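You operate a simulated robot arm through the tools that you are given. There is no shell and no other tool.

You are at the controls of a simulated two-armed robot. One attempt, no reset.

JOB
Take the cloth rag from the top of the orange bench and lay it out flat on the top of the yellow bench.

Only the result counts: the job must be done as asked and must still hold three seconds after the hand-in. Knocking over, shifting, dropping, spilling or breaking anything else fails it. Flat cloth is picked up by pressing the open fingertips on it (5 to 10 N) and closing them slowly along it; thin cloth reads only 2 to 8 mm in the jaws.

ROBOT AND FRAMES
Two 7-joint arms with two-finger parallel grippers on one trunk, on a base that moves. Base frame: it is fixed to the floor where the robot stands at the start and does not move with it; the origin is under the middle of the robot, x ahead of it, y to its left, z up; the surface under the hand at the start is at about z = 85. Lengths are in cm, angles in rad, forces in N, time in s.
The left shoulder is at the start at [5, 16.5, 110.5], the right one opposite. With the tool pointing down near the work surface each hand reaches from about 24 to 70 cm from the robot's upright axis, wherever it stands, measured 20 degrees to its own side. Places, roughly: top of the yellow bench [60, -190, 80]. Payload 3.91 kg a hand.
The TCP of each hand is the grasp point between the finger pads, 3 cm short of the fingertips. In the tool frame z runs along the fingers and y along their closing line. The gripper opens to 11 cm. The fingers are 2 cm wide and 1 cm thick; the gripper's body (4.8 by 11.2 cm) begins 5.5 cm behind the TCP.
Orientation is that of the tool frame in the base frame, as a unit quaternion [x, y, z, w]. With the fingers straight down and closing along the base's y, the tool's x points along the base's -x, its y along +y and its z along -z.

CONTROLS
- The arms move only by the tool drive_tool. It takes "left_steps", "right_steps" or both (then of equal length, played together; a hand with none holds still); each is a list of rows, each an object of numbers (a shift or turn left out is 0, a gripper value left out holds the last): "dx", "dy", "dz": the shift along the base's x, y, z in cm; "wx", "wy", "wz": the turn, a rotation vector about the base's x, y, z in rad. In form: [{"dx": .., "dy": .., "dz": .., "wx": .., "wy": .., "wz": ..}, ...]. A call has 1 to 20 rows; each row shifts and turns the commanded pose from where the row before left it. "left_hand" and "right_hand" are, for a hand that has rows, the opening, from 0 (shut) to 1 (fully open), set as the call begins (left out, the last holds). Rows are played at 5 a second. More than 5 cm and 0.15 rad between two rows, or a gripper value outside its range, and nothing of the call is played. A pose out of reach is approached as far as the arm can. The call stops where the force on the tool passes 40 N (or 10 N more than at its start, if that is more) or the arm is blocked; 0.2 s more then pass. The fingers move at their own pace (about 4.5 cm/s each) and stop on an object; they squeeze with about 31 N. The grip force told is the motor's: it shows also when the fingers shut on nothing. Time passes only in rows, and 0.2 s behind the last, so rows that do not move let the fingers close. It gives the time, the measured TCP pose, the force on the tool (base axes), the opening and the grip force at its end, in the units of the frame above (readings bear some noise), with the torque about the TCP (base axes, N m) and any sound that the robot's microphone picked up.
- Cameras (640 x 400 px; columns grow to the right, rows downward): "scene" is now at [11.64, 2.35, 128.15]; the picture's right is [0.26, -0.97, 0.00], its down [-0.49, -0.13, -0.86] and it looks along [0.83, 0.23, -0.51] (base axes); focal length 251 px, centre (320, 200). "left" rides on the left gripper at [7.2, -1.7, -10.3] in its tool frame; the picture's right is [0.23, 0.97, 0.00], its down [-0.76, 0.18, -0.62] and it looks along [-0.61, 0.14, 0.78] (tool axes); focal length 222 px, centre (320, 200). "right" rides on the right gripper at [7.2, 1.7, -10.3] in its tool frame; the picture's right is [-0.23, 0.97, 0.00], its down [-0.76, -0.18, -0.62] and it looks along [-0.61, -0.14, 0.78] (tool axes); focal length 222 px, centre (320, 200). There is no depth. A picture from a camera that has moved, and an enlarged one, comes with that camera's place and axes in the base frame and with its lens.
- snapshot(camera): a new picture of that camera. The clock stands still meanwhile.
- raise_lower(by): slides the trunk up (or, below 0, down) by that many cm; the arms and the scene camera ride with it, the base frame stays. It gives what a move gives, with no picture.
- base_move(legs): drives the robot by 1 to 6 legs, each [ahead, left, turn to the left] in cm, cm and rad, along the robot's own axes; the way and the turn of a leg run together, so that a leg with both is an arc; at most 150 cm and 3.142 rad a leg. The arms and the cameras ride along, it lands a little off, and it stops where it bumps. It gives what a move gives.
- aim_head(pan, tilt): turns the head with the scene camera to pan (to the left, within 1.396 rad either way) and tilt (down, from -0.506 to 1.204), counted from straight ahead of the robot. It gives what a move gives.
- zoom(camera, box): a new picture of the part [left, top, right, bottom] of that camera's present view, enlarged. The clock stands still meanwhile.
- sign_off(): hands the job in; it is judged then, once.

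Places have to be worked out from the pictures, the camera data and where the tool is seen. Open the grippers and draw the arms clear of the work before you hand the job in, unless the task says otherwise.

The tools are called after ">>>" as name(argument=value, ...) on one line, values as JSON. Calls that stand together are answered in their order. drive_tool: Moves the arms, as the interface text tells. Its arguments: {"type":"object","properties":{"left_steps":{"type":"array"},"left_hand":{"type":"number"},"right_steps":{"type":"array"},"right_hand":{"type":"number"}},"required":[]} The other tools are called the same way: raise_lower (by) moves the trunk up or down; base_move (legs) drives the base; aim_head (pan, tilt) turns the head that bears the scene camera; snapshot (camera) takes a picture; zoom (camera, box) takes an enlarged picture of a part of a camera's view; sign_off () hands the job in.

At the start:

```text
time_s: 0.0
left_ee_pos: [39.47, 36.24, 107.16]
left_tcp_rot: [0.0, 1.0, 0.0, 0.0]
left_contact_force: [0.0, 0.3, -0.5]
left_ft_torque: [-0.01, -0.02, 0.0]
left_grip_width: 11.03
left_grip_force: 0.0
right_ee_pos: [41.61, 0.37, 106.37]
right_tcp_rot: [0.0, 1.0, 0.0, -0.001]
right_contact_force: [0.6, -0.4, 0.0]
right_ft_torque: [-0.02, 0.01, -0.01]
right_grip_width: 11.01
right_grip_force: 0.0
trunk travel left (down, up): [-32.5, 17.8]
robot x, y, heading: [0.11, -0.18, -0.002]
head pan, tilt (commanded): [0.265, 0.536]
```

scene: 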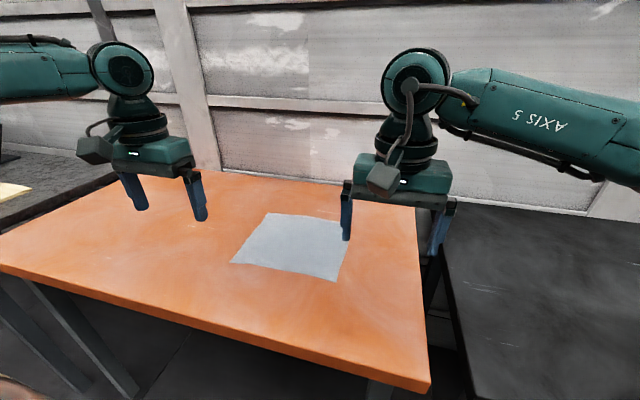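
right: 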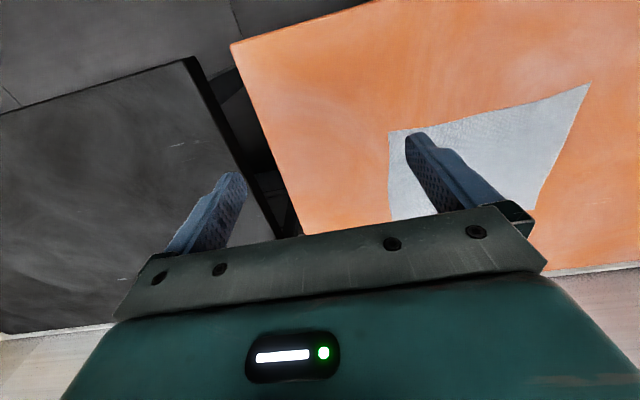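
left: 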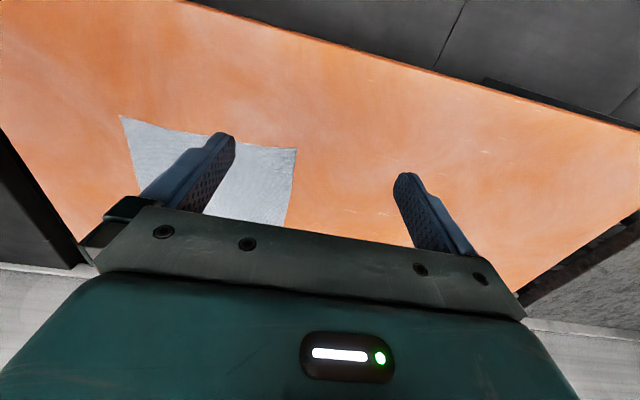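

The rag is on the orange bench at about x 49–71, y 10–35, taking z = 85 for the bench top. Before touching anything I'll turn the head to the right to find the yellow bench and check the way there.

>>> aim_head(pan=-1.2, tilt=0.35)

>>> snapshot(camera="scene")

```text
time_s: 1.6
left_ee_pos: [39.52, 36.19, 107.03]
left_tcp_rot: [-0.001, 1.0, 0.001, 0.0]
left_contact_force: [-0.3, 1.1, -0.8]
left_ft_torque: [0.01, 0.01, 0.01]
left_grip_width: 11.03
left_grip_force: 0.0
right_ee_pos: [41.64, 0.17, 106.51]
right_tcp_rot: [0.0, 1.0, 0.0, 0.0]
right_contact_force: [0.0, 0.1, 0.0]
right_ft_torque: [0.0, -0.02, 0.02]
right_grip_width: 10.99
right_grip_force: 0.0
trunk travel left (down, up): [-32.5, 17.8]
robot x, y, heading: [0.3, -0.32, -0.0]
head pan, tilt (commanded): [-1.201, 0.351]
```

```text
taken
camera scene: at [6.31, -8.69, 129.84], right [-0.93, -0.36, 0.0], down [-0.12, 0.32, -0.94], along [0.34, -0.88, -0.34], focal length 251 px, centre (320, 200)
```

scene: 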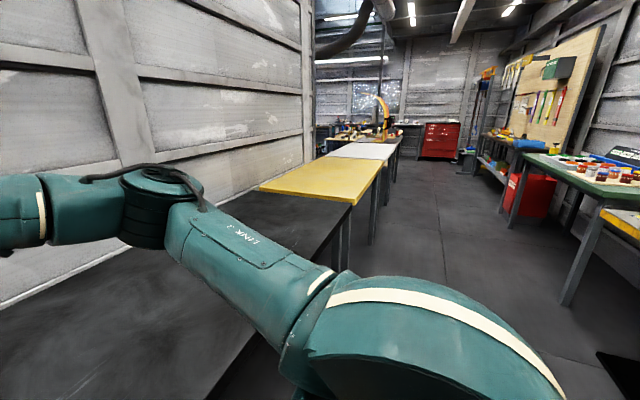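

The benches stand in a row along the wall: orange, black, yellow (about x 38–95, y −140 to −260), then white, and the floor aisle beside them looks clear. Next I'll look to the left and down to check there is room to centre the robot on the rag.

>>> aim_head(pan=0.9, tilt=0.8)

>>> snapshot(camera="scene")

>>> aim_head(pan=0.45, tilt=0.75)

>>> snapshot(camera="scene")

```text
time_s: 3.6
left_ee_pos: [39.6, 36.26, 107.14]
left_tcp_rot: [-0.002, 1.0, 0.0, 0.0]
left_contact_force: [0.1, -0.5, 0.0]
left_ft_torque: [0.0, 0.02, -0.01]
left_grip_width: 10.99
left_grip_force: 0.2
right_ee_pos: [41.73, 0.27, 106.47]
right_tcp_rot: [0.001, 1.0, -0.001, 0.0]
right_contact_force: [0.0, -0.4, -1.0]
right_ft_torque: [-0.01, 0.02, 0.01]
right_grip_width: 11.02
right_grip_force: 0.0
trunk travel left (down, up): [-32.5, 17.8]
robot x, y, heading: [-0.12, -0.3, -0.0]
head pan, tilt (commanded): [0.901, 0.799]
```

```text
taken
camera scene: at [7.95, 6.31, 125.88], right [0.78, -0.62, 0.0], down [-0.45, -0.56, -0.7], along [0.43, 0.55, -0.72], focal length 251 px, centre (320, 200)
```

scene: 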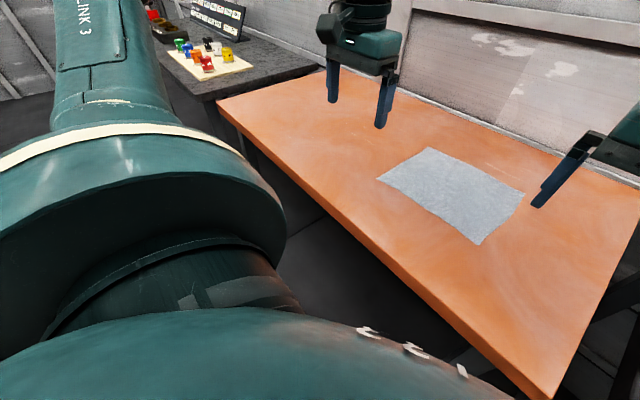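

```text
time_s: 4.5
left_ee_pos: [39.58, 36.2, 106.96]
left_tcp_rot: [-0.002, 1.0, 0.0, -0.001]
left_contact_force: [0.1, 0.1, 0.8]
left_ft_torque: [0.0, 0.02, -0.03]
left_grip_width: 11.0
left_grip_force: 0.1
right_ee_pos: [41.63, 0.27, 106.46]
right_tcp_rot: [-0.001, 1.0, -0.001, 0.0]
right_contact_force: [-0.3, -0.2, 0.5]
right_ft_torque: [-0.01, 0.0, -0.01]
right_grip_width: 11.0
right_grip_force: 0.1
trunk travel left (down, up): [-32.5, 17.8]
robot x, y, heading: [-0.16, 0.37, 0.001]
head pan, tilt (commanded): [0.45, 0.75]
```

```text
taken
camera scene: at [10.4, 3.6, 126.28], right [0.44, -0.9, 0.0], down [-0.61, -0.3, -0.73], along [0.66, 0.32, -0.68], focal length 251 px, centre (320, 200)
```

scene: 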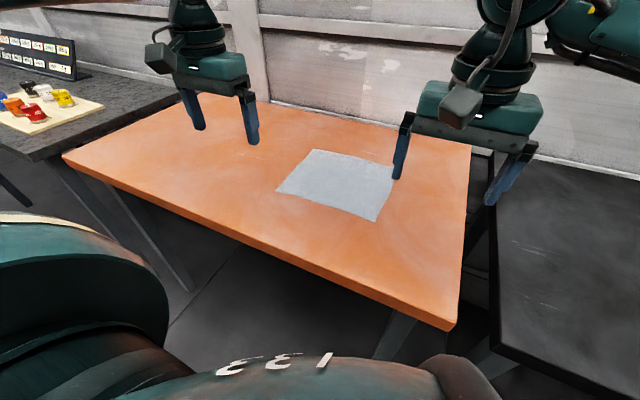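

Both views agree: the rag lies flat with its near edge at x≈49 (y 9–34) and its far edge at x≈71, and the floor to the left is clear. I'll shift the base about 21.5 cm left so that the rag is centred between the two arms, then look again.

>>> base_move(legs=[[0, 21.5, 0]])

>>> aim_head(pan=0.0, tilt=0.75)

>>> snapshot(camera="scene")

```text
time_s: 7.0
left_ee_pos: [39.73, 57.34, 107.05]
left_tcp_rot: [0.0, 1.0, 0.0, 0.001]
left_contact_force: [0.0, 0.4, 0.3]
left_ft_torque: [0.02, 0.02, 0.02]
left_grip_width: 10.99
left_grip_force: 0.1
right_ee_pos: [41.81, 21.48, 106.43]
right_tcp_rot: [0.001, 1.0, -0.001, 0.0]
right_contact_force: [0.3, 0.1, 0.5]
right_ft_torque: [0.01, 0.01, 0.03]
right_grip_width: 11.0
right_grip_force: 0.1
trunk travel left (down, up): [-32.5, 17.8]
robot x, y, heading: [0.27, 21.06, 0.0]
head pan, tilt (commanded): [0.45, 0.75]
```

```text
time_s: 7.9
left_ee_pos: [39.53, 57.32, 107.07]
left_tcp_rot: [0.0, 1.0, 0.0, 0.0]
left_contact_force: [0.4, 0.0, 1.2]
left_ft_torque: [-0.01, 0.01, -0.01]
left_grip_width: 10.99
left_grip_force: 0.0
right_ee_pos: [41.65, 21.64, 106.44]
right_tcp_rot: [0.001, 1.0, 0.0, 0.0]
right_contact_force: [-0.2, 0.3, -0.4]
right_ft_torque: [0.01, -0.02, -0.01]
right_grip_width: 11.01
right_grip_force: 0.0
trunk travel left (down, up): [-32.5, 17.8]
robot x, y, heading: [-0.19, 21.11, -0.007]
head pan, tilt (commanded): [0.0, 0.75]
```

```text
taken
camera scene: at [11.24, 21.29, 126.28], right [0.0, -1.0, 0.0], down [-0.68, 0.0, -0.73], along [0.73, 0.0, -0.68], focal length 251 px, centre (320, 200)
```

scene: 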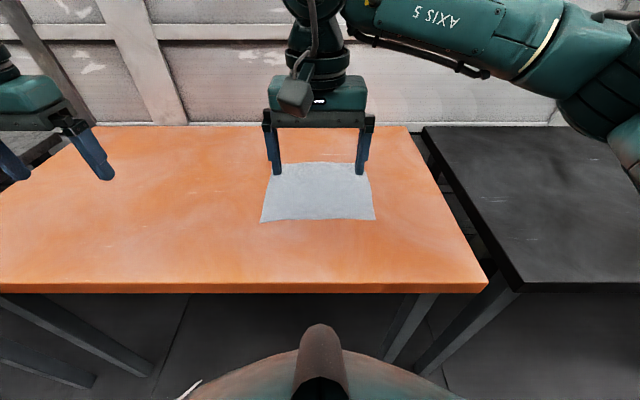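

The near edge runs from about (48.7, 9.0) to (48.5, 34.3). I'll bring both hands above points just inside the two near corners with the openings at about 4.4 cm, staying well above the bench, and check with the hand cameras.

>>> drive_tool(left_steps=[{"dx": 1.83, "dy": -4.0, "dz": -1}, {"dx": 1.83, "dy": -4.5, "dz": -1}, {"dx": 1.83, "dy": -4.5, "dz": -1}, {"dx": 1.83, "dy": -4.5, "dz": -1}, {"dx": 1.83, "dy": -4.5, "dz": -1}, {"dx": 1.83, "dy": -4.5, "dz": -1}, {}], right_steps=[{"dx": 1.47, "dy": -1.5, "dz": -1}, {"dx": 1.47, "dy": -1.5, "dz": -1}, {"dx": 1.47, "dy": -1.5, "dz": -1}, {"dx": 1.47, "dy": -1.5, "dz": -1}, {"dx": 1.47, "dy": -1.5, "dz": -1}, {"dx": 1.47, "dy": -1.5, "dz": -1}, {}], left_hand=0.4, right_hand=0.4)

>>> snapshot(camera="scene")

>>> snapshot(camera="right")

>>> snapshot(camera="left")

```text
time_s: 9.5
left_ee_pos: [47.68, 35.23, 101.36]
left_tcp_rot: [0.0, 1.0, 0.0, 0.0]
left_contact_force: [0.1, 0.3, 0.1]
left_ft_torque: [0.01, -0.01, 0.01]
left_grip_width: 4.39
left_grip_force: 0.2
left hand out of reach, approached as far as the arm can: row 5, 6
right_ee_pos: [50.41, 12.48, 100.41]
right_tcp_rot: [0.001, 1.0, 0.0, 0.0]
right_contact_force: [0.0, 0.0, 0.9]
right_ft_torque: [0.03, 0.03, 0.0]
right_grip_width: 4.4
right_grip_force: 0.0
trunk travel left (down, up): [-32.5, 17.8]
robot x, y, heading: [0.07, 21.18, 0.002]
head pan, tilt (commanded): [0.0, 0.75]
```

```text
taken
camera scene: at [11.24, 21.29, 126.28], right [0.0, -1.0, 0.0], down [-0.68, 0.0, -0.73], along [0.73, 0.0, -0.68], focal length 251 px, centre (320, 200)
```

scene: 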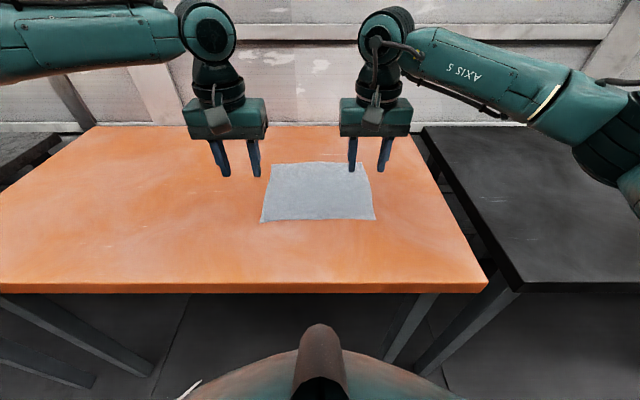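

```text
taken
camera right: at [43.23, 14.24, 110.73], right [0.23, 0.97, 0.0], down [0.76, -0.18, 0.62], along [0.61, -0.14, -0.78], focal length 222 px, centre (320, 200)
```

right: 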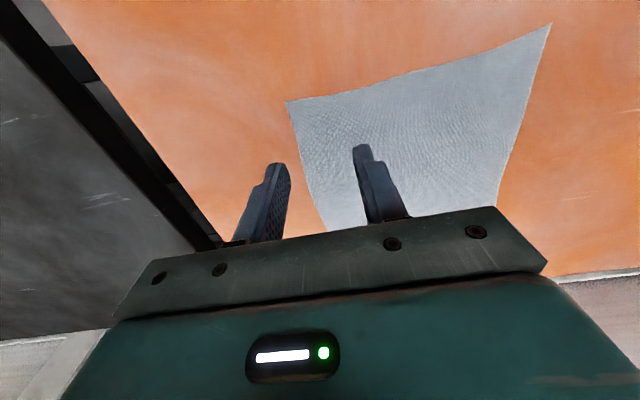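

```text
taken
camera left: at [40.41, 33.66, 111.79], right [-0.23, 0.97, 0.0], down [0.76, 0.18, 0.62], along [0.61, 0.14, -0.78], focal length 222 px, centre (320, 200)
```

left: 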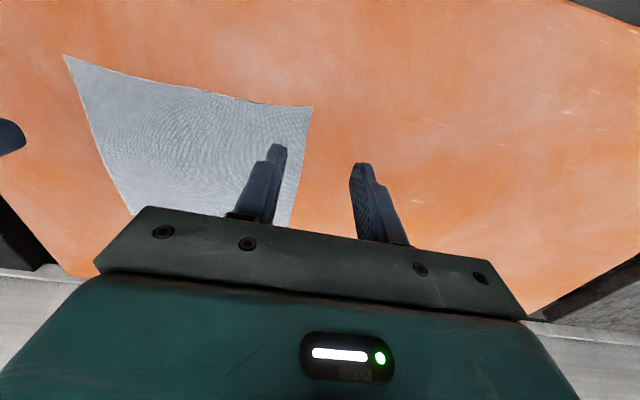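

The right hand is in place at (50.4, 12.5), but the left hand stopped short at (47.7, 35.2) and was reported out of reach. I'll play a small inward row on the left hand to see how it responds from here.

>>> drive_tool(left_steps=[{"dz": 1.0}, {"dz": 1.0}, {}])

```text
time_s: 10.3
left_ee_pos: [47.78, 35.26, 103.5]
left_tcp_rot: [0.0, 1.0, -0.001, 0.0]
left_contact_force: [-0.2, -0.3, -0.4]
left_ft_torque: [0.01, -0.02, -0.01]
left_grip_width: 4.45
left_grip_force: 0.1
right_ee_pos: [50.46, 12.43, 100.39]
right_tcp_rot: [0.0, 1.0, 0.0, -0.001]
right_contact_force: [0.4, 0.1, -0.1]
right_ft_torque: [0.0, 0.01, 0.01]
right_grip_width: 4.4
right_grip_force: 0.0
trunk travel left (down, up): [-32.5, 17.8]
robot x, y, heading: [0.01, 21.45, -0.004]
head pan, tilt (commanded): [0.0, 0.75]
```

The left hand follows commands from where it stopped, so its commanded pose was re-based there. I'll try moving it inward in smaller steps at this height.

>>> drive_tool(left_steps=[{"dy": -1.5}, {"dy": -1.5}, {"dy": -1.5}, {}])

```text
time_s: 11.3
left_ee_pos: [45.69, 33.95, 103.31]
left_tcp_rot: [0.0, 1.0, -0.001, 0.001]
left_contact_force: [-1.2, 0.0, 0.0]
left_ft_torque: [0.0, 0.0, 0.02]
left_grip_width: 4.39
left_grip_force: 0.1
left hand out of reach, approached as far as the arm can: row 1, 2, 3
right_ee_pos: [50.44, 12.46, 100.51]
right_tcp_rot: [0.001, 1.0, 0.0, 0.0]
right_contact_force: [-0.3, -0.2, -0.7]
right_ft_torque: [0.03, 0.0, 0.02]
right_grip_width: 4.41
right_grip_force: 0.1
trunk travel left (down, up): [-32.5, 17.8]
robot x, y, heading: [0.18, 21.09, -0.0]
head pan, tilt (commanded): [0.0, 0.75]
```

The left hand slid back toward the robot instead of going inward, which points to a joint limit at this tool yaw. I'll turn the left hand a little clockwise with the inward move to see whether that frees it.

>>> drive_tool(left_steps=[{"wz": -0.14}, {"wz": -0.14}, {"dx": 2, "dy": -1.0}, {"dx": 2, "dy": -1.0}, {}])

```text
time_s: 12.5
left_ee_pos: [47.48, 35.14, 103.11]
left_tcp_rot: [0.14, 0.99, -0.002, 0.001]
left_contact_force: [-0.4, -1.2, 1.0]
left_ft_torque: [0.0, 0.0, -0.02]
left_grip_width: 4.39
left_grip_force: 0.1
left hand out of reach, approached as far as the arm can: row 3, 4
right_ee_pos: [50.42, 12.55, 100.53]
right_tcp_rot: [0.0, 1.0, 0.0, 0.001]
right_contact_force: [0.5, -0.3, -0.5]
right_ft_torque: [0.02, 0.0, 0.0]
right_grip_width: 4.39
right_grip_force: 0.0
trunk travel left (down, up): [-32.5, 17.8]
robot x, y, heading: [-0.21, 20.96, 0.0]
head pan, tilt (commanded): [0.0, 0.75]
```

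Yaw made no difference, so the limit is on how far inward the left arm reaches. I'll undo the turn and shift the base about 9.5 cm right, which gives relative hand places like those at the start, where both arms were comfortable.

>>> drive_tool(left_steps=[{"wz": 0.14}, {"wz": 0.14}, {}])

>>> base_move(legs=[[0, -9.5, 0]])

```text
time_s: 13.3
left_ee_pos: [47.5, 35.16, 103.03]
left_tcp_rot: [-0.001, 1.0, 0.001, 0.0]
left_contact_force: [0.6, -0.6, -0.3]
left_ft_torque: [0.01, 0.0, 0.01]
left_grip_width: 4.4
left_grip_force: 0.0
right_ee_pos: [50.39, 12.38, 100.44]
right_tcp_rot: [0.001, 1.0, 0.0, -0.001]
right_contact_force: [0.2, -0.2, -0.2]
right_ft_torque: [-0.01, -0.03, 0.02]
right_grip_width: 4.4
right_grip_force: 0.2
trunk travel left (down, up): [-32.5, 17.8]
robot x, y, heading: [0.02, 21.41, 0.002]
head pan, tilt (commanded): [0.0, 0.75]
```

```text
time_s: 14.8
left_ee_pos: [47.35, 25.74, 102.9]
left_tcp_rot: [-0.001, 1.0, 0.0, -0.001]
left_contact_force: [0.2, -0.1, 0.1]
left_ft_torque: [0.02, -0.02, 0.0]
left_grip_width: 4.43
left_grip_force: 0.1
right_ee_pos: [50.34, 3.03, 100.43]
right_tcp_rot: [0.001, 1.0, -0.001, 0.0]
right_contact_force: [-1.2, -0.6, 0.1]
right_ft_torque: [0.02, 0.0, -0.01]
right_grip_width: 4.36
right_grip_force: 0.1
trunk travel left (down, up): [-32.5, 17.8]
robot x, y, heading: [-0.27, 11.95, -0.005]
head pan, tilt (commanded): [0.0, 0.75]
```

The base now stands at y≈12. Left needs about +3 in x and +5 in y, right about +9.6 in y, to sit over the near corners at (50.3, 30.8) and (50.3, 12.6).

>>> drive_tool(left_steps=[{"dy": 2.5}, {"dy": 2.55, "dz": -1}, {"dx": 1.5, "dz": -1}, {"dx": 1.5, "dz": -0.5}, {}], right_steps=[{"dy": 2.4}, {"dy": 2.4}, {"dy": 2.4}, {"dy": 2.4}, {}])

>>> snapshot(camera="scene")

```text
time_s: 16.0
left_ee_pos: [50.51, 30.73, 100.74]
left_tcp_rot: [0.0, 1.0, 0.0, 0.001]
left_contact_force: [-0.7, -0.3, 0.4]
left_ft_torque: [-0.01, 0.0, 0.01]
left_grip_width: 4.4
left_grip_force: 0.1
right_ee_pos: [50.43, 12.66, 100.45]
right_tcp_rot: [0.0, 1.0, 0.0, 0.0]
right_contact_force: [-0.4, 0.4, 0.2]
right_ft_torque: [-0.02, -0.03, -0.02]
right_grip_width: 4.41
right_grip_force: 0.0
trunk travel left (down, up): [-32.5, 17.8]
robot x, y, heading: [0.12, 11.97, 0.002]
head pan, tilt (commanded): [0.0, 0.75]
```

```text
taken
camera scene: at [11.22, 11.79, 126.28], right [0.0, -1.0, 0.0], down [-0.68, 0.0, -0.73], along [0.73, 0.0, -0.68], focal length 251 px, centre (320, 200)
```

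scene: 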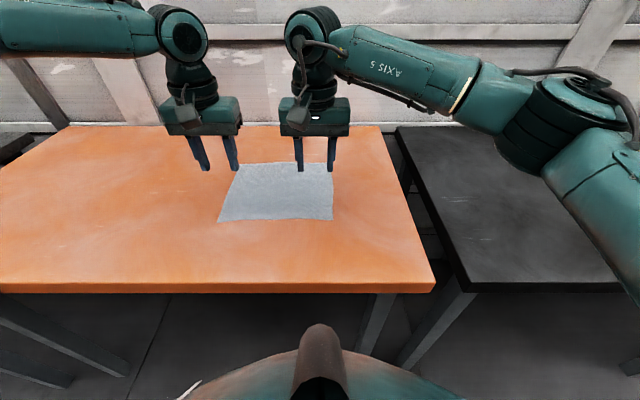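

Projecting the left fingertip gives (50.3, 33.3), which matches the reported pose, so both pairs of fingertips are over the near corners. I'll descend to about 1.5 cm above the cloth.

>>> drive_tool(left_steps=[{"dz": -3}, {"dz": -3}, {"dz": -3}, {"dz": -2.2}, {}], right_steps=[{"dz": -3}, {"dz": -3}, {"dz": -3}, {"dz": -1.95}, {}])

>>> snapshot(camera="left")

>>> snapshot(camera="right")

>>> snapshot(camera="scene")

```text
time_s: 17.2
left_ee_pos: [50.11, 31.06, 89.64]
left_tcp_rot: [0.0, 1.0, -0.001, 0.002]
left_contact_force: [0.5, -0.8, 0.3]
left_ft_torque: [-0.01, -0.01, -0.01]
left_grip_width: 4.42
left_grip_force: 0.0
left hand out of reach, approached as far as the arm can: row 4
right_ee_pos: [50.37, 12.61, 89.4]
right_tcp_rot: [0.002, 1.0, 0.0, 0.0]
right_contact_force: [0.1, -0.2, 0.5]
right_ft_torque: [0.0, 0.0, -0.01]
right_grip_width: 4.41
right_grip_force: 0.1
trunk travel left (down, up): [-32.5, 17.8]
robot x, y, heading: [0.16, 11.84, 0.002]
head pan, tilt (commanded): [0.0, 0.75]
```

```text
taken
camera left: at [42.68, 29.41, 99.97], right [-0.23, 0.97, 0.0], down [0.76, 0.18, 0.62], along [0.61, 0.14, -0.78], focal length 222 px, centre (320, 200)
```

left: 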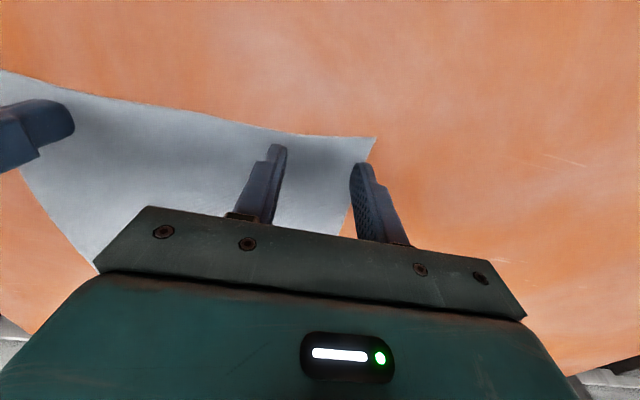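

```text
taken
camera right: at [43.22, 14.42, 99.78], right [0.23, 0.97, 0.0], down [0.76, -0.18, 0.62], along [0.61, -0.14, -0.78], focal length 222 px, centre (320, 200)
```

right: 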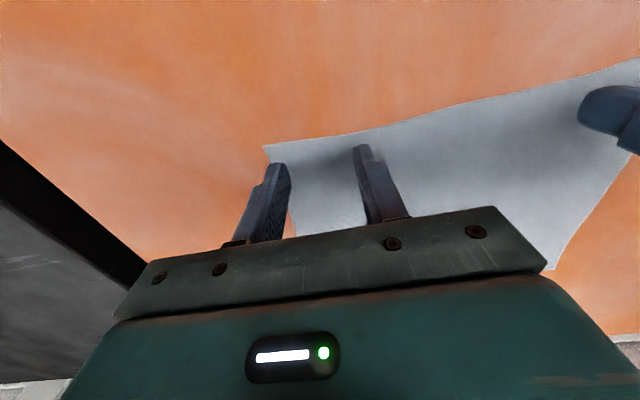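

```text
taken
camera scene: at [11.23, 11.81, 126.28], right [0.0, -1.0, 0.0], down [-0.68, 0.0, -0.73], along [0.73, 0.0, -0.68], focal length 251 px, centre (320, 200)
```

scene: 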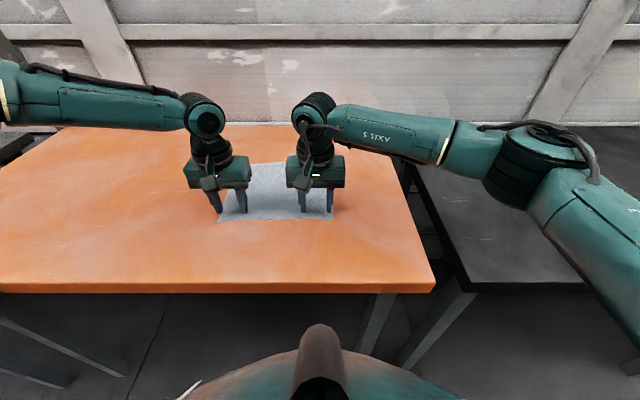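

The fingertips line up with the near corners (cloth corners at about (48.0, 34.6) and (49.1, 9.0)), but the left arm reached its limit on the last row. I'll lift both hands clear, shift the base another 5 cm right, and re-place the hands.

>>> drive_tool(left_steps=[{"dz": 2}, {"dz": 2}, {}], right_steps=[{"dz": 2}, {"dz": 2}, {}])

>>> base_move(legs=[[0, -5.5, 0]])

```text
time_s: 18.0
left_ee_pos: [50.14, 31.1, 93.55]
left_tcp_rot: [0.0, 1.0, 0.0, 0.0]
left_contact_force: [1.1, 0.2, -0.1]
left_ft_torque: [0.0, 0.04, -0.02]
left_grip_width: 4.39
left_grip_force: 0.0
right_ee_pos: [50.35, 12.63, 93.54]
right_tcp_rot: [0.001, 1.0, 0.0, 0.0]
right_contact_force: [0.4, 0.1, -0.5]
right_ft_torque: [0.0, -0.04, -0.01]
right_grip_width: 4.38
right_grip_force: 0.1
trunk travel left (down, up): [-32.5, 17.8]
robot x, y, heading: [0.12, 11.73, 0.001]
head pan, tilt (commanded): [0.0, 0.75]
```

```text
time_s: 19.1
left_ee_pos: [49.98, 25.53, 93.63]
left_tcp_rot: [0.0, 1.0, 0.0, 0.0]
left_contact_force: [-0.4, -0.6, 0.2]
left_ft_torque: [0.01, -0.01, 0.01]
left_grip_width: 4.4
left_grip_force: 0.0
right_ee_pos: [50.43, 7.05, 93.49]
right_tcp_rot: [0.001, 1.0, 0.001, 0.001]
right_contact_force: [-0.8, -0.4, 0.1]
right_ft_torque: [0.02, -0.01, -0.03]
right_grip_width: 4.4
right_grip_force: 0.1
trunk travel left (down, up): [-32.5, 17.8]
robot x, y, heading: [-0.13, 6.25, 0.001]
head pan, tilt (commanded): [0.0, 0.75]
```

The base is at y≈6.3. I'll move the hands back over the corners, left to (49.8, 31.1) and right to (50.3, 12.5), while keeping them above the cloth.

>>> drive_tool(left_steps=[{"dy": 2.8}, {"dy": 2.8}, {}], right_steps=[{"dy": 2.7}, {"dy": 2.7}, {}])

>>> drive_tool(left_steps=[{"dz": -2}, {"dz": -2}, {}], right_steps=[{"dz": -2}, {"dz": -2}, {}])

```text
time_s: 19.9
left_ee_pos: [50.04, 31.19, 93.56]
left_tcp_rot: [0.0, 1.0, -0.001, 0.001]
left_contact_force: [0.8, -0.4, 0.3]
left_ft_torque: [-0.04, 0.01, 0.0]
left_grip_width: 4.4
left_grip_force: 0.1
right_ee_pos: [50.47, 12.48, 93.57]
right_tcp_rot: [0.001, 1.0, 0.0, 0.0]
right_contact_force: [1.2, 0.1, -0.9]
right_ft_torque: [-0.02, 0.0, -0.02]
right_grip_width: 4.41
right_grip_force: 0.0
trunk travel left (down, up): [-32.5, 17.8]
robot x, y, heading: [-0.15, 6.13, -0.003]
head pan, tilt (commanded): [0.0, 0.75]
```

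```text
time_s: 20.7
left_ee_pos: [50.09, 31.1, 89.49]
left_tcp_rot: [-0.001, 1.0, 0.0, 0.001]
left_contact_force: [-1.0, 0.7, 0.3]
left_ft_torque: [0.01, 0.02, 0.0]
left_grip_width: 4.39
left_grip_force: 0.0
right_ee_pos: [50.43, 12.39, 89.39]
right_tcp_rot: [0.001, 1.0, 0.0, 0.0]
right_contact_force: [-0.7, 0.6, 0.3]
right_ft_torque: [0.01, -0.02, -0.03]
right_grip_width: 4.4
right_grip_force: 0.1
trunk travel left (down, up): [-32.5, 17.8]
robot x, y, heading: [0.29, 6.42, -0.004]
head pan, tilt (commanded): [0.0, 0.75]
```

Both hands are now free of limits, with the fingertips at about z 86.4. I'll go down in small steps and watch for contact force.

>>> drive_tool(left_steps=[{"dz": -0.5}, {"dz": -0.3}, {"dz": -0.2}, {}], right_steps=[{"dz": -0.5}, {"dz": -0.3}, {"dz": -0.2}, {}])

```text
time_s: 21.7
left_ee_pos: [50.06, 31.2, 88.45]
left_tcp_rot: [0.0, 1.0, 0.0, 0.0]
left_contact_force: [-0.2, 1.0, 0.4]
left_ft_torque: [0.01, -0.01, 0.0]
left_grip_width: 4.38
left_grip_force: 0.0
right_ee_pos: [50.46, 12.57, 88.42]
right_tcp_rot: [0.0, 1.0, -0.001, 0.001]
right_contact_force: [0.8, -0.9, 0.3]
right_ft_torque: [-0.02, 0.02, -0.02]
right_grip_width: 4.39
right_grip_force: 0.0
trunk travel left (down, up): [-32.5, 17.8]
robot x, y, heading: [0.31, 6.47, 0.003]
head pan, tilt (commanded): [0.0, 0.75]
```

No contact yet, with the fingertips at about z 85.4. I'll step down a little further.

>>> drive_tool(left_steps=[{"dz": -0.15}, {"dz": -0.15}, {}], right_steps=[{"dz": -0.15}, {"dz": -0.15}, {}])

```text
time_s: 22.5
left_ee_pos: [49.99, 31.2, 88.2]
left_tcp_rot: [0.0, 1.0, 0.001, 0.0]
left_contact_force: [-0.4, 0.8, -0.4]
left_ft_torque: [0.0, 0.03, 0.01]
left_grip_width: 4.38
left_grip_force: 0.0
right_ee_pos: [50.5, 12.64, 88.22]
right_tcp_rot: [0.001, 1.0, 0.0, 0.0]
right_contact_force: [0.4, -0.4, 1.1]
right_ft_torque: [-0.01, 0.03, -0.04]
right_grip_width: 4.38
right_grip_force: 0.0
trunk travel left (down, up): [-32.5, 17.8]
robot x, y, heading: [0.13, 6.43, 0.003]
head pan, tilt (commanded): [0.0, 0.75]
```

Still no clear contact at z 88.2. I'll continue down in 0.1 cm rows.

>>> drive_tool(left_steps=[{"dz": -0.1}, {"dz": -0.1}, {}], right_steps=[{"dz": -0.1}, {"dz": -0.1}, {}])

```text
time_s: 23.3
left_ee_pos: [49.91, 31.1, 88.11]
left_tcp_rot: [0.0, 1.0, 0.0, 0.001]
left_contact_force: [0.0, 0.1, 3.3]
left_ft_torque: [0.0, 0.02, 0.01]
left_grip_width: 4.39
left_grip_force: 0.0
right_ee_pos: [50.32, 12.49, 88.12]
right_tcp_rot: [0.001, 1.0, 0.001, 0.002]
right_contact_force: [0.9, -0.1, 12.1]
right_ft_torque: [-0.25, -0.01, 0.0]
right_grip_width: 4.39
right_grip_force: 0.0
trunk travel left (down, up): [-32.5, 17.8]
robot x, y, heading: [0.28, 6.62, 0.002]
head pan, tilt (commanded): [0.0, 0.75]
```

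Both hands are in contact, left at 3.3 N and right at 12.1 N. I'll trim each toward about 7 N.

>>> drive_tool(left_steps=[{"dz": -0.04}, {}], right_steps=[{"dz": 0.04}, {}])

```text
time_s: 23.9
left_ee_pos: [50.06, 31.17, 88.14]
left_tcp_rot: [0.0, 1.0, 0.0, 0.002]
left_contact_force: [-0.5, 1.9, 6.7]
left_ft_torque: [0.04, 0.03, -0.02]
left_grip_width: 4.39
left_grip_force: 0.1
right_ee_pos: [50.4, 12.65, 88.02]
right_tcp_rot: [0.001, 1.0, 0.001, 0.001]
right_contact_force: [2.3, -0.6, 12.9]
right_ft_torque: [-0.2, -0.02, 0.03]
right_grip_width: 4.38
right_grip_force: 0.1
trunk travel left (down, up): [-32.5, 17.8]
robot x, y, heading: [-0.12, 6.22, -0.0]
head pan, tilt (commanded): [0.0, 0.75]
```

Left is at 6.7 N, while right is still about 12.9 N, so I'll ease the right up slightly.

>>> drive_tool(right_steps=[{"dz": 0.06}, {}])

```text
time_s: 24.5
left_ee_pos: [50.0, 31.02, 88.18]
left_tcp_rot: [0.0, 1.0, 0.0, 0.002]
left_contact_force: [1.0, 2.6, 8.6]
left_ft_torque: [0.06, 0.0, -0.05]
left_grip_width: 4.39
left_grip_force: 0.0
right_ee_pos: [50.39, 12.51, 87.94]
right_tcp_rot: [0.001, 1.0, 0.001, 0.002]
right_contact_force: [3.3, -0.2, 10.7]
right_ft_torque: [-0.15, -0.06, 0.04]
right_grip_width: 4.38
right_grip_force: 0.0
trunk travel left (down, up): [-32.5, 17.8]
robot x, y, heading: [-0.0, 6.67, 0.002]
head pan, tilt (commanded): [0.0, 0.75]
```

Left is at 8.6 N and right at 10.7 N, close to the wanted range. I'll trim a touch and begin closing slowly in small increments.

>>> drive_tool(left_steps=[{"dz": 0.02}, {}], right_steps=[{"dz": 0.05}, {}], left_hand=0.35, right_hand=0.35)

```text
time_s: 25.1
left_ee_pos: [49.91, 31.16, 88.06]
left_tcp_rot: [0.0, 1.0, 0.0, 0.001]
left_contact_force: [-0.9, -1.9, 9.4]
left_ft_torque: [0.03, 0.09, -0.04]
left_grip_width: 3.82
left_grip_force: 0.1
right_ee_pos: [50.33, 12.53, 88.1]
right_tcp_rot: [0.0, 1.0, 0.0, 0.0]
right_contact_force: [0.2, 2.0, 6.3]
right_ft_torque: [-0.01, 0.01, -0.01]
right_grip_width: 3.82
right_grip_force: 0.1
trunk travel left (down, up): [-32.5, 17.8]
robot x, y, heading: [-0.04, 6.5, 0.001]
head pan, tilt (commanded): [0.0, 0.75]
```

Forces are good at 9.4 N and 6.3 N with the fingers at 3.8 cm. I'll keep closing slowly.

>>> drive_tool(left_steps=[{"dz": 0.01}, {}], right_steps=[{}, {}], left_hand=0.3, right_hand=0.3)

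>>> drive_tool(left_steps=[{}, {}], right_steps=[{}, {}], left_hand=0.25, right_hand=0.25)

>>> snapshot(camera="left")

>>> snapshot(camera="right")

```text
time_s: 25.7
left_ee_pos: [49.95, 31.16, 88.17]
left_tcp_rot: [0.0, 1.0, 0.0, 0.001]
left_contact_force: [-0.4, -1.1, 10.0]
left_ft_torque: [-0.01, 0.06, 0.0]
left_grip_width: 3.26
left_grip_force: 0.2
right_ee_pos: [50.32, 12.51, 88.12]
right_tcp_rot: [0.001, 1.0, 0.0, 0.0]
right_contact_force: [0.0, -0.1, 3.8]
right_ft_torque: [-0.03, 0.03, 0.02]
right_grip_width: 3.3
right_grip_force: 0.0
trunk travel left (down, up): [-32.5, 17.8]
robot x, y, heading: [0.01, 6.27, 0.0]
head pan, tilt (commanded): [0.0, 0.75]
```

```text
time_s: 26.3
left_ee_pos: [49.89, 31.19, 88.15]
left_tcp_rot: [0.0, 1.0, 0.0, 0.0]
left_contact_force: [0.5, -0.7, 11.7]
left_ft_torque: [0.01, 0.03, 0.01]
left_grip_width: 2.68
left_grip_force: 0.0
right_ee_pos: [50.36, 12.52, 88.12]
right_tcp_rot: [0.001, 1.0, -0.001, 0.001]
right_contact_force: [-0.5, 0.3, 1.2]
right_ft_torque: [-0.03, 0.01, 0.01]
right_grip_width: 2.72
right_grip_force: 0.1
trunk travel left (down, up): [-32.5, 17.8]
robot x, y, heading: [-0.45, 6.51, -0.002]
head pan, tilt (commanded): [0.0, 0.75]
```

```text
taken
camera left: at [42.64, 29.53, 98.5], right [-0.23, 0.97, 0.0], down [0.76, 0.18, 0.63], along [0.61, 0.14, -0.78], focal length 222 px, centre (320, 200)
```

left: 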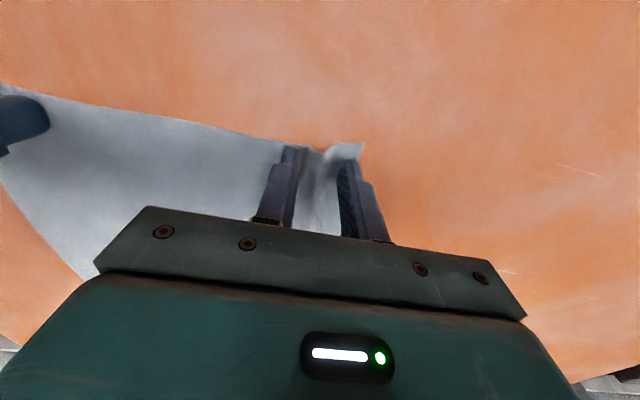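

```text
taken
camera right: at [43.14, 14.26, 98.49], right [0.23, 0.97, 0.0], down [0.76, -0.18, 0.62], along [0.61, -0.14, -0.78], focal length 222 px, centre (320, 200)
```

right: 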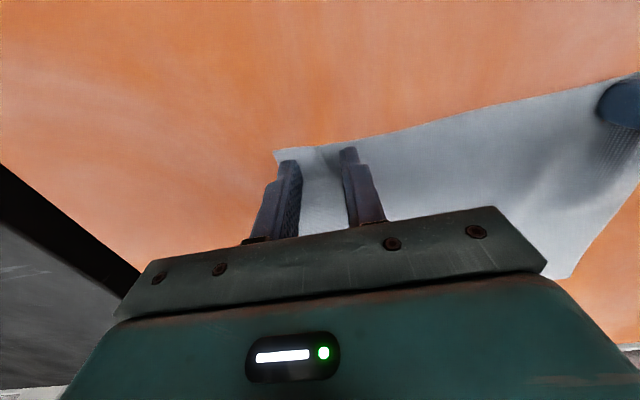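

The left is bunching the cloth up nicely. The right has gone light at 1.2 N, so I'll press it down a bit to restore its force and go on closing.

>>> drive_tool(left_steps=[{"dz": 0.02}, {}], right_steps=[{"dz": -0.07}, {}])

>>> drive_tool(left_steps=[{}, {}], right_steps=[{}, {}], left_hand=0.2, right_hand=0.2)

```text
time_s: 26.9
left_ee_pos: [49.99, 31.14, 88.25]
left_tcp_rot: [0.001, 1.0, 0.001, 0.001]
left_contact_force: [1.2, 0.4, 7.3]
left_ft_torque: [0.0, 0.01, 0.02]
left_grip_width: 2.68
left_grip_force: 0.0
right_ee_pos: [50.39, 12.54, 88.2]
right_tcp_rot: [0.001, 1.0, 0.001, 0.001]
right_contact_force: [-1.1, 0.5, 4.3]
right_ft_torque: [-0.07, 0.05, -0.03]
right_grip_width: 2.76
right_grip_force: 0.0
trunk travel left (down, up): [-32.5, 17.8]
robot x, y, heading: [0.05, 6.47, -0.005]
head pan, tilt (commanded): [0.0, 0.75]
```

```text
time_s: 27.5
left_ee_pos: [49.96, 31.23, 88.21]
left_tcp_rot: [0.0, 1.0, -0.001, 0.001]
left_contact_force: [0.5, -0.6, 6.6]
left_ft_torque: [0.02, 0.01, -0.01]
left_grip_width: 2.14
left_grip_force: 0.0
right_ee_pos: [50.48, 12.52, 88.14]
right_tcp_rot: [0.001, 1.0, 0.001, 0.001]
right_contact_force: [0.3, 0.1, 6.1]
right_ft_torque: [-0.03, -0.02, -0.03]
right_grip_width: 2.15
right_grip_force: 0.1
trunk travel left (down, up): [-32.5, 17.8]
robot x, y, heading: [-0.14, 6.21, 0.004]
head pan, tilt (commanded): [0.0, 0.75]
```

Both are now at about 6–7 N with the jaws at 2.1 cm. I'll continue closing.

>>> drive_tool(left_steps=[{}, {}], right_steps=[{}, {}], left_hand=0.15, right_hand=0.15)

>>> drive_tool(left_steps=[{}, {}], right_steps=[{}, {}], left_hand=0.1, right_hand=0.1)

>>> snapshot(camera="left")

>>> snapshot(camera="right")

```text
time_s: 28.1
left_ee_pos: [49.96, 31.19, 88.16]
left_tcp_rot: [0.0, 1.0, 0.0, 0.001]
left_contact_force: [-1.2, -0.8, 5.9]
left_ft_torque: [-0.02, 0.0, -0.01]
left_grip_width: 1.62
left_grip_force: 0.1
right_ee_pos: [50.46, 12.45, 88.08]
right_tcp_rot: [0.001, 1.0, 0.001, 0.001]
right_contact_force: [0.4, 1.0, 7.8]
right_ft_torque: [-0.03, 0.02, 0.0]
right_grip_width: 1.58
right_grip_force: 0.1
trunk travel left (down, up): [-32.5, 17.8]
robot x, y, heading: [0.08, 6.36, -0.002]
head pan, tilt (commanded): [0.0, 0.75]
```

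```text
time_s: 28.7
left_ee_pos: [49.9, 31.18, 88.11]
left_tcp_rot: [0.0, 1.0, 0.0, 0.001]
left_contact_force: [-0.4, -1.5, 4.6]
left_ft_torque: [-0.01, 0.04, 0.03]
left_grip_width: 1.14
left_grip_force: 0.2
right_ee_pos: [50.43, 12.42, 88.08]
right_tcp_rot: [0.001, 1.0, 0.0, 0.001]
right_contact_force: [-0.4, 1.0, 8.9]
right_ft_torque: [0.01, 0.02, 0.02]
right_grip_width: 1.06
right_grip_force: 0.1
trunk travel left (down, up): [-32.5, 17.8]
robot x, y, heading: [0.17, 6.44, 0.002]
head pan, tilt (commanded): [0.0, 0.75]
```

```text
taken
camera left: at [42.62, 29.53, 98.51], right [-0.23, 0.97, 0.0], down [0.76, 0.18, 0.62], along [0.61, 0.14, -0.78], focal length 222 px, centre (320, 200)
```

left: 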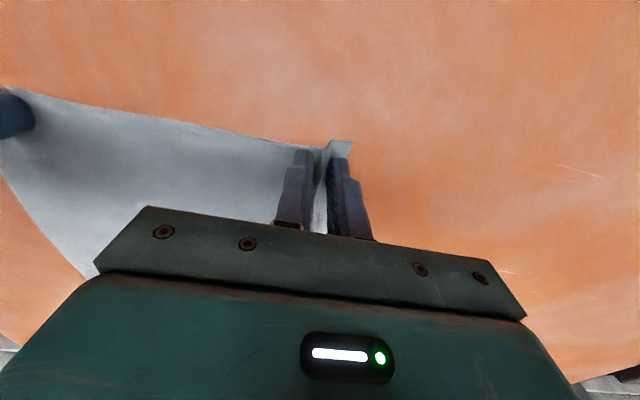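

```text
taken
camera right: at [43.16, 14.29, 98.48], right [0.23, 0.97, 0.0], down [0.76, -0.18, 0.62], along [0.61, -0.14, -0.78], focal length 222 px, centre (320, 200)
```

right: 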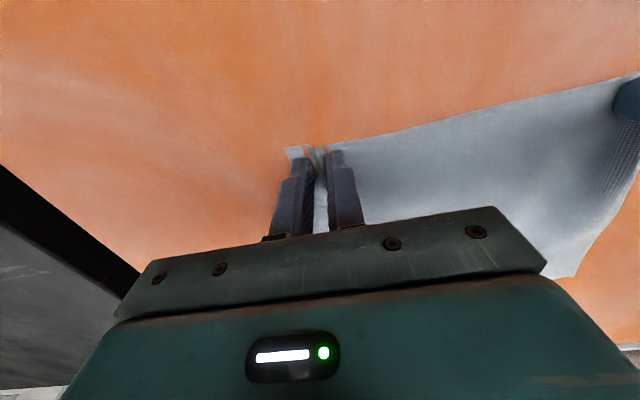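

A fold is standing up between the fingers of both hands. I'll close fully to pinch it.

>>> drive_tool(left_steps=[{}, {}], right_steps=[{}, {}], left_hand=0.05, right_hand=0.05)

>>> drive_tool(left_steps=[{}, {}, {}], right_steps=[{}, {}, {}], left_hand=0.0, right_hand=0.0)

>>> snapshot(camera="left")

>>> snapshot(camera="right")

```text
time_s: 29.3
left_ee_pos: [49.92, 31.22, 88.17]
left_tcp_rot: [0.001, 1.0, 0.0, 0.001]
left_contact_force: [0.1, -3.9, 4.5]
left_ft_torque: [-0.12, -0.02, -0.04]
left_grip_width: 0.64
left_grip_force: 3.9
right_ee_pos: [50.42, 12.5, 88.17]
right_tcp_rot: [0.0, 1.0, 0.0, 0.001]
right_contact_force: [-1.0, 5.2, 9.7]
right_ft_torque: [0.11, 0.0, 0.02]
right_grip_width: 0.67
right_grip_force: 1.5
trunk travel left (down, up): [-32.5, 17.8]
robot x, y, heading: [-0.37, 6.24, 0.0]
head pan, tilt (commanded): [0.0, 0.75]
```

```text
time_s: 30.1
left_ee_pos: [50.04, 31.0, 88.15]
left_tcp_rot: [0.0, 1.0, -0.001, 0.001]
left_contact_force: [-0.1, -13.3, 3.7]
left_ft_torque: [-0.39, -0.03, -0.05]
left_grip_width: 0.25
left_grip_force: 30.9
right_ee_pos: [50.26, 12.51, 88.15]
right_tcp_rot: [0.0, 1.0, 0.002, 0.001]
right_contact_force: [0.6, 11.8, 8.4]
right_ft_torque: [0.31, 0.01, 0.08]
right_grip_width: 0.18
right_grip_force: 30.8
trunk travel left (down, up): [-32.5, 17.8]
robot x, y, heading: [0.24, 6.56, 0.004]
head pan, tilt (commanded): [0.0, 0.75]
```

```text
taken
camera left: at [42.63, 29.46, 98.53], right [-0.23, 0.97, 0.0], down [0.76, 0.18, 0.62], along [0.61, 0.14, -0.78], focal length 222 px, centre (320, 200)
```

left: 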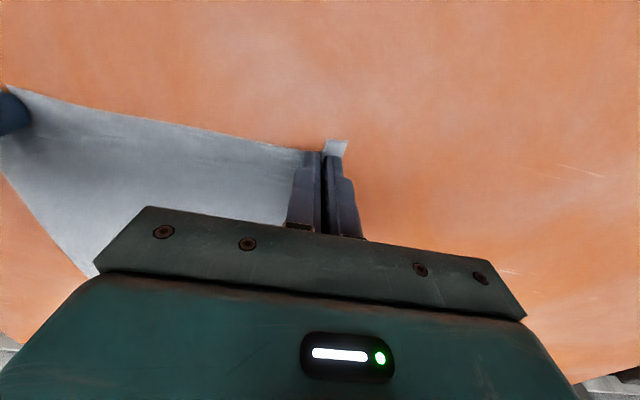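

```text
taken
camera right: at [43.13, 14.34, 98.48], right [0.23, 0.97, 0.0], down [0.76, -0.18, 0.62], along [0.61, -0.14, -0.78], focal length 222 px, centre (320, 200)
```

right: 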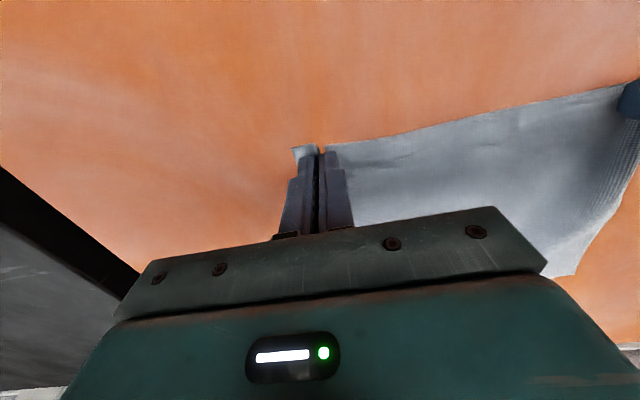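

Both jaws hold cloth at 2.5 mm and 1.8 mm, but the cloth is taut between them, pulling about 12 N inward on each hand. I'll bring the hands slightly together to ease it before lifting.

>>> drive_tool(left_steps=[{"dy": -0.25}, {"dy": -0.2, "dz": 0.2}, {"dz": 0.3}, {}], right_steps=[{"dy": 0.25}, {"dy": 0.2, "dz": 0.2}, {"dz": 0.3}, {}])

```text
time_s: 31.1
left_ee_pos: [50.0, 30.85, 88.54]
left_tcp_rot: [0.0, 1.0, 0.001, 0.0]
left_contact_force: [0.6, -2.4, 0.1]
left_ft_torque: [-0.11, 0.02, -0.04]
left_grip_width: 0.2
left_grip_force: 31.2
right_ee_pos: [50.41, 12.92, 88.53]
right_tcp_rot: [0.001, 1.0, 0.0, 0.0]
right_contact_force: [0.0, 2.6, 0.4]
right_ft_torque: [0.08, 0.01, 0.02]
right_grip_width: 0.17
right_grip_force: 31.2
trunk travel left (down, up): [-32.5, 17.8]
robot x, y, heading: [0.53, 6.31, 0.002]
head pan, tilt (commanded): [0.0, 0.75]
```

Tension is down to about 2.5 N. I'll lift 5 cm gently and check that the cloth comes along in both hands.

>>> drive_tool(left_steps=[{"dz": 0.7}, {"dz": 0.8}, {"dz": 1}, {"dz": 1}, {"dz": 1}, {}], right_steps=[{"dz": 0.7}, {"dz": 0.8}, {"dz": 1}, {"dz": 1}, {"dz": 1}, {}])

>>> zoom(camera="scene", box=[140, 100, 460, 300])

```text
time_s: 32.5
left_ee_pos: [50.09, 30.61, 93.1]
left_tcp_rot: [-0.001, 1.0, 0.0, 0.001]
left_contact_force: [-0.3, -0.1, -0.7]
left_ft_torque: [0.0, 0.0, -0.01]
left_grip_width: 0.2
left_grip_force: 31.1
right_ee_pos: [50.52, 13.02, 93.04]
right_tcp_rot: [0.0, 1.0, 0.0, 0.001]
right_contact_force: [0.4, 0.5, 0.3]
right_ft_torque: [-0.01, 0.01, 0.0]
right_grip_width: 0.15
right_grip_force: 30.6
trunk travel left (down, up): [-32.5, 17.8]
robot x, y, heading: [0.19, 5.88, -0.002]
head pan, tilt (commanded): [0.0, 0.75]
```

```text
2.00 times, centred on (300, 200) of scene
camera zoom: at [11.24, 6.34, 126.28], right [0.0, -1.0, 0.0], down [-0.68, 0.0, -0.73], along [0.73, 0.0, -0.68], focal length 503 px, centre (360, 200)
```

zoom: 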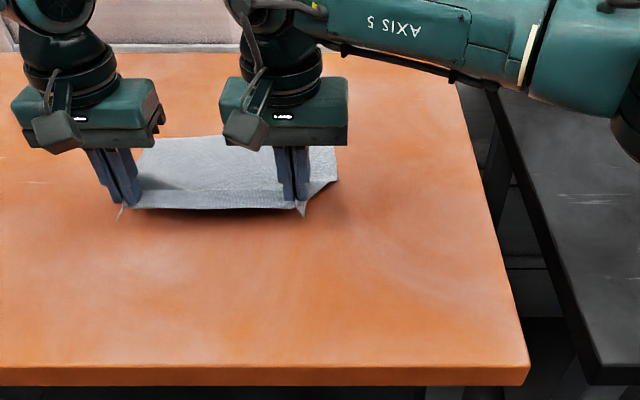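

The cloth is coming up with both hands. I'll keep lifting at a gentle pace, moving forward slightly so it lifts clear rather than drags.

>>> drive_tool(left_steps=[{"dz": 1.2, "dx": 0.4}, {"dz": 1.2, "dx": 0.4}, {"dz": 1.2, "dx": 0.4}, {"dz": 1.2, "dx": 0.4}, {"dz": 1.2, "dx": 0.4}, {"dz": 1.2, "dx": 0.4}, {"dz": 1.2, "dx": 0.4}, {"dz": 1.2, "dx": 0.4}, {}], right_steps=[{"dz": 1.2, "dx": 0.4}, {"dz": 1.2, "dx": 0.4}, {"dz": 1.2, "dx": 0.4}, {"dz": 1.2, "dx": 0.4}, {"dz": 1.2, "dx": 0.4}, {"dz": 1.2, "dx": 0.4}, {"dz": 1.2, "dx": 0.4}, {"dz": 1.2, "dx": 0.4}, {}])

>>> zoom(camera="scene", box=[140, 80, 460, 280])

```text
time_s: 34.5
left_ee_pos: [53.22, 30.7, 102.66]
left_tcp_rot: [-0.001, 1.0, 0.0, 0.001]
left_contact_force: [0.5, 0.7, -0.3]
left_ft_torque: [0.0, 0.02, 0.0]
left_grip_width: 0.2
left_grip_force: 31.3
right_ee_pos: [53.66, 13.0, 102.69]
right_tcp_rot: [0.0, 1.0, 0.0, 0.001]
right_contact_force: [0.0, 0.6, 0.0]
right_ft_torque: [-0.02, 0.0, -0.01]
right_grip_width: 0.16
right_grip_force: 31.0
trunk travel left (down, up): [-32.5, 17.8]
robot x, y, heading: [-0.09, 6.17, 0.003]
head pan, tilt (commanded): [0.0, 0.75]
```

```text
2.00 times, centred on (300, 180) of scene
camera zoom: at [11.24, 6.34, 126.28], right [0.0, -1.0, 0.0], down [-0.68, 0.0, -0.73], along [0.73, 0.0, -0.68], focal length 503 px, centre (360, 240)
```

zoom: 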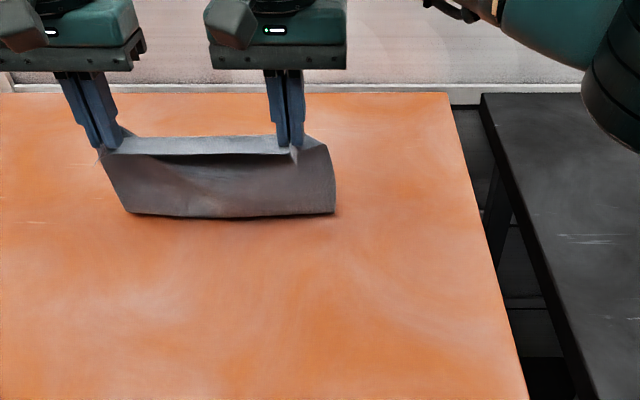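

The cloth hangs from both hands and is partly off the bench. I'll lift the rest of the way using the trunk, since that moves both hands together.

>>> raise_lower(by=13)

>>> snapshot(camera="scene")

```text
time_s: 36.1
left_ee_pos: [53.34, 30.67, 115.55]
left_tcp_rot: [0.0, 1.0, 0.001, -0.001]
left_contact_force: [0.7, -1.2, 0.6]
left_ft_torque: [0.0, -0.02, -0.03]
left_grip_width: 0.22
left_grip_force: 30.8
right_ee_pos: [53.64, 12.99, 115.4]
right_tcp_rot: [0.001, 1.0, -0.001, 0.0]
right_contact_force: [-0.1, 1.9, -0.5]
right_ft_torque: [0.01, 0.03, -0.02]
right_grip_width: 0.19
right_grip_force: 31.0
trunk travel left (down, up): [-45.5, 4.8]
robot x, y, heading: [0.09, 6.57, 0.009]
head pan, tilt (commanded): [0.0, 0.75]
```

```text
taken
camera scene: at [11.25, 6.35, 139.27], right [0.0, -1.0, 0.0], down [-0.68, 0.0, -0.73], along [0.73, 0.0, -0.68], focal length 251 px, centre (320, 200)
```

scene: 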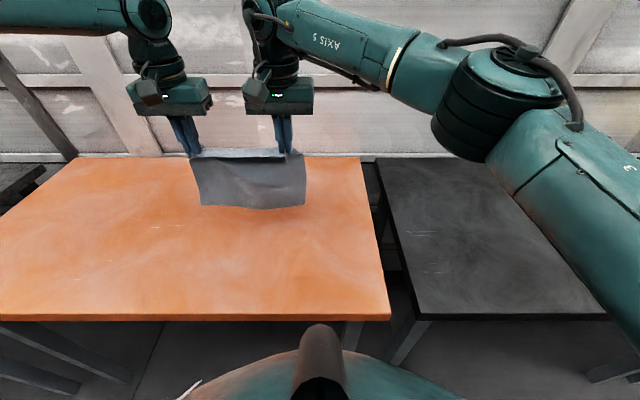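

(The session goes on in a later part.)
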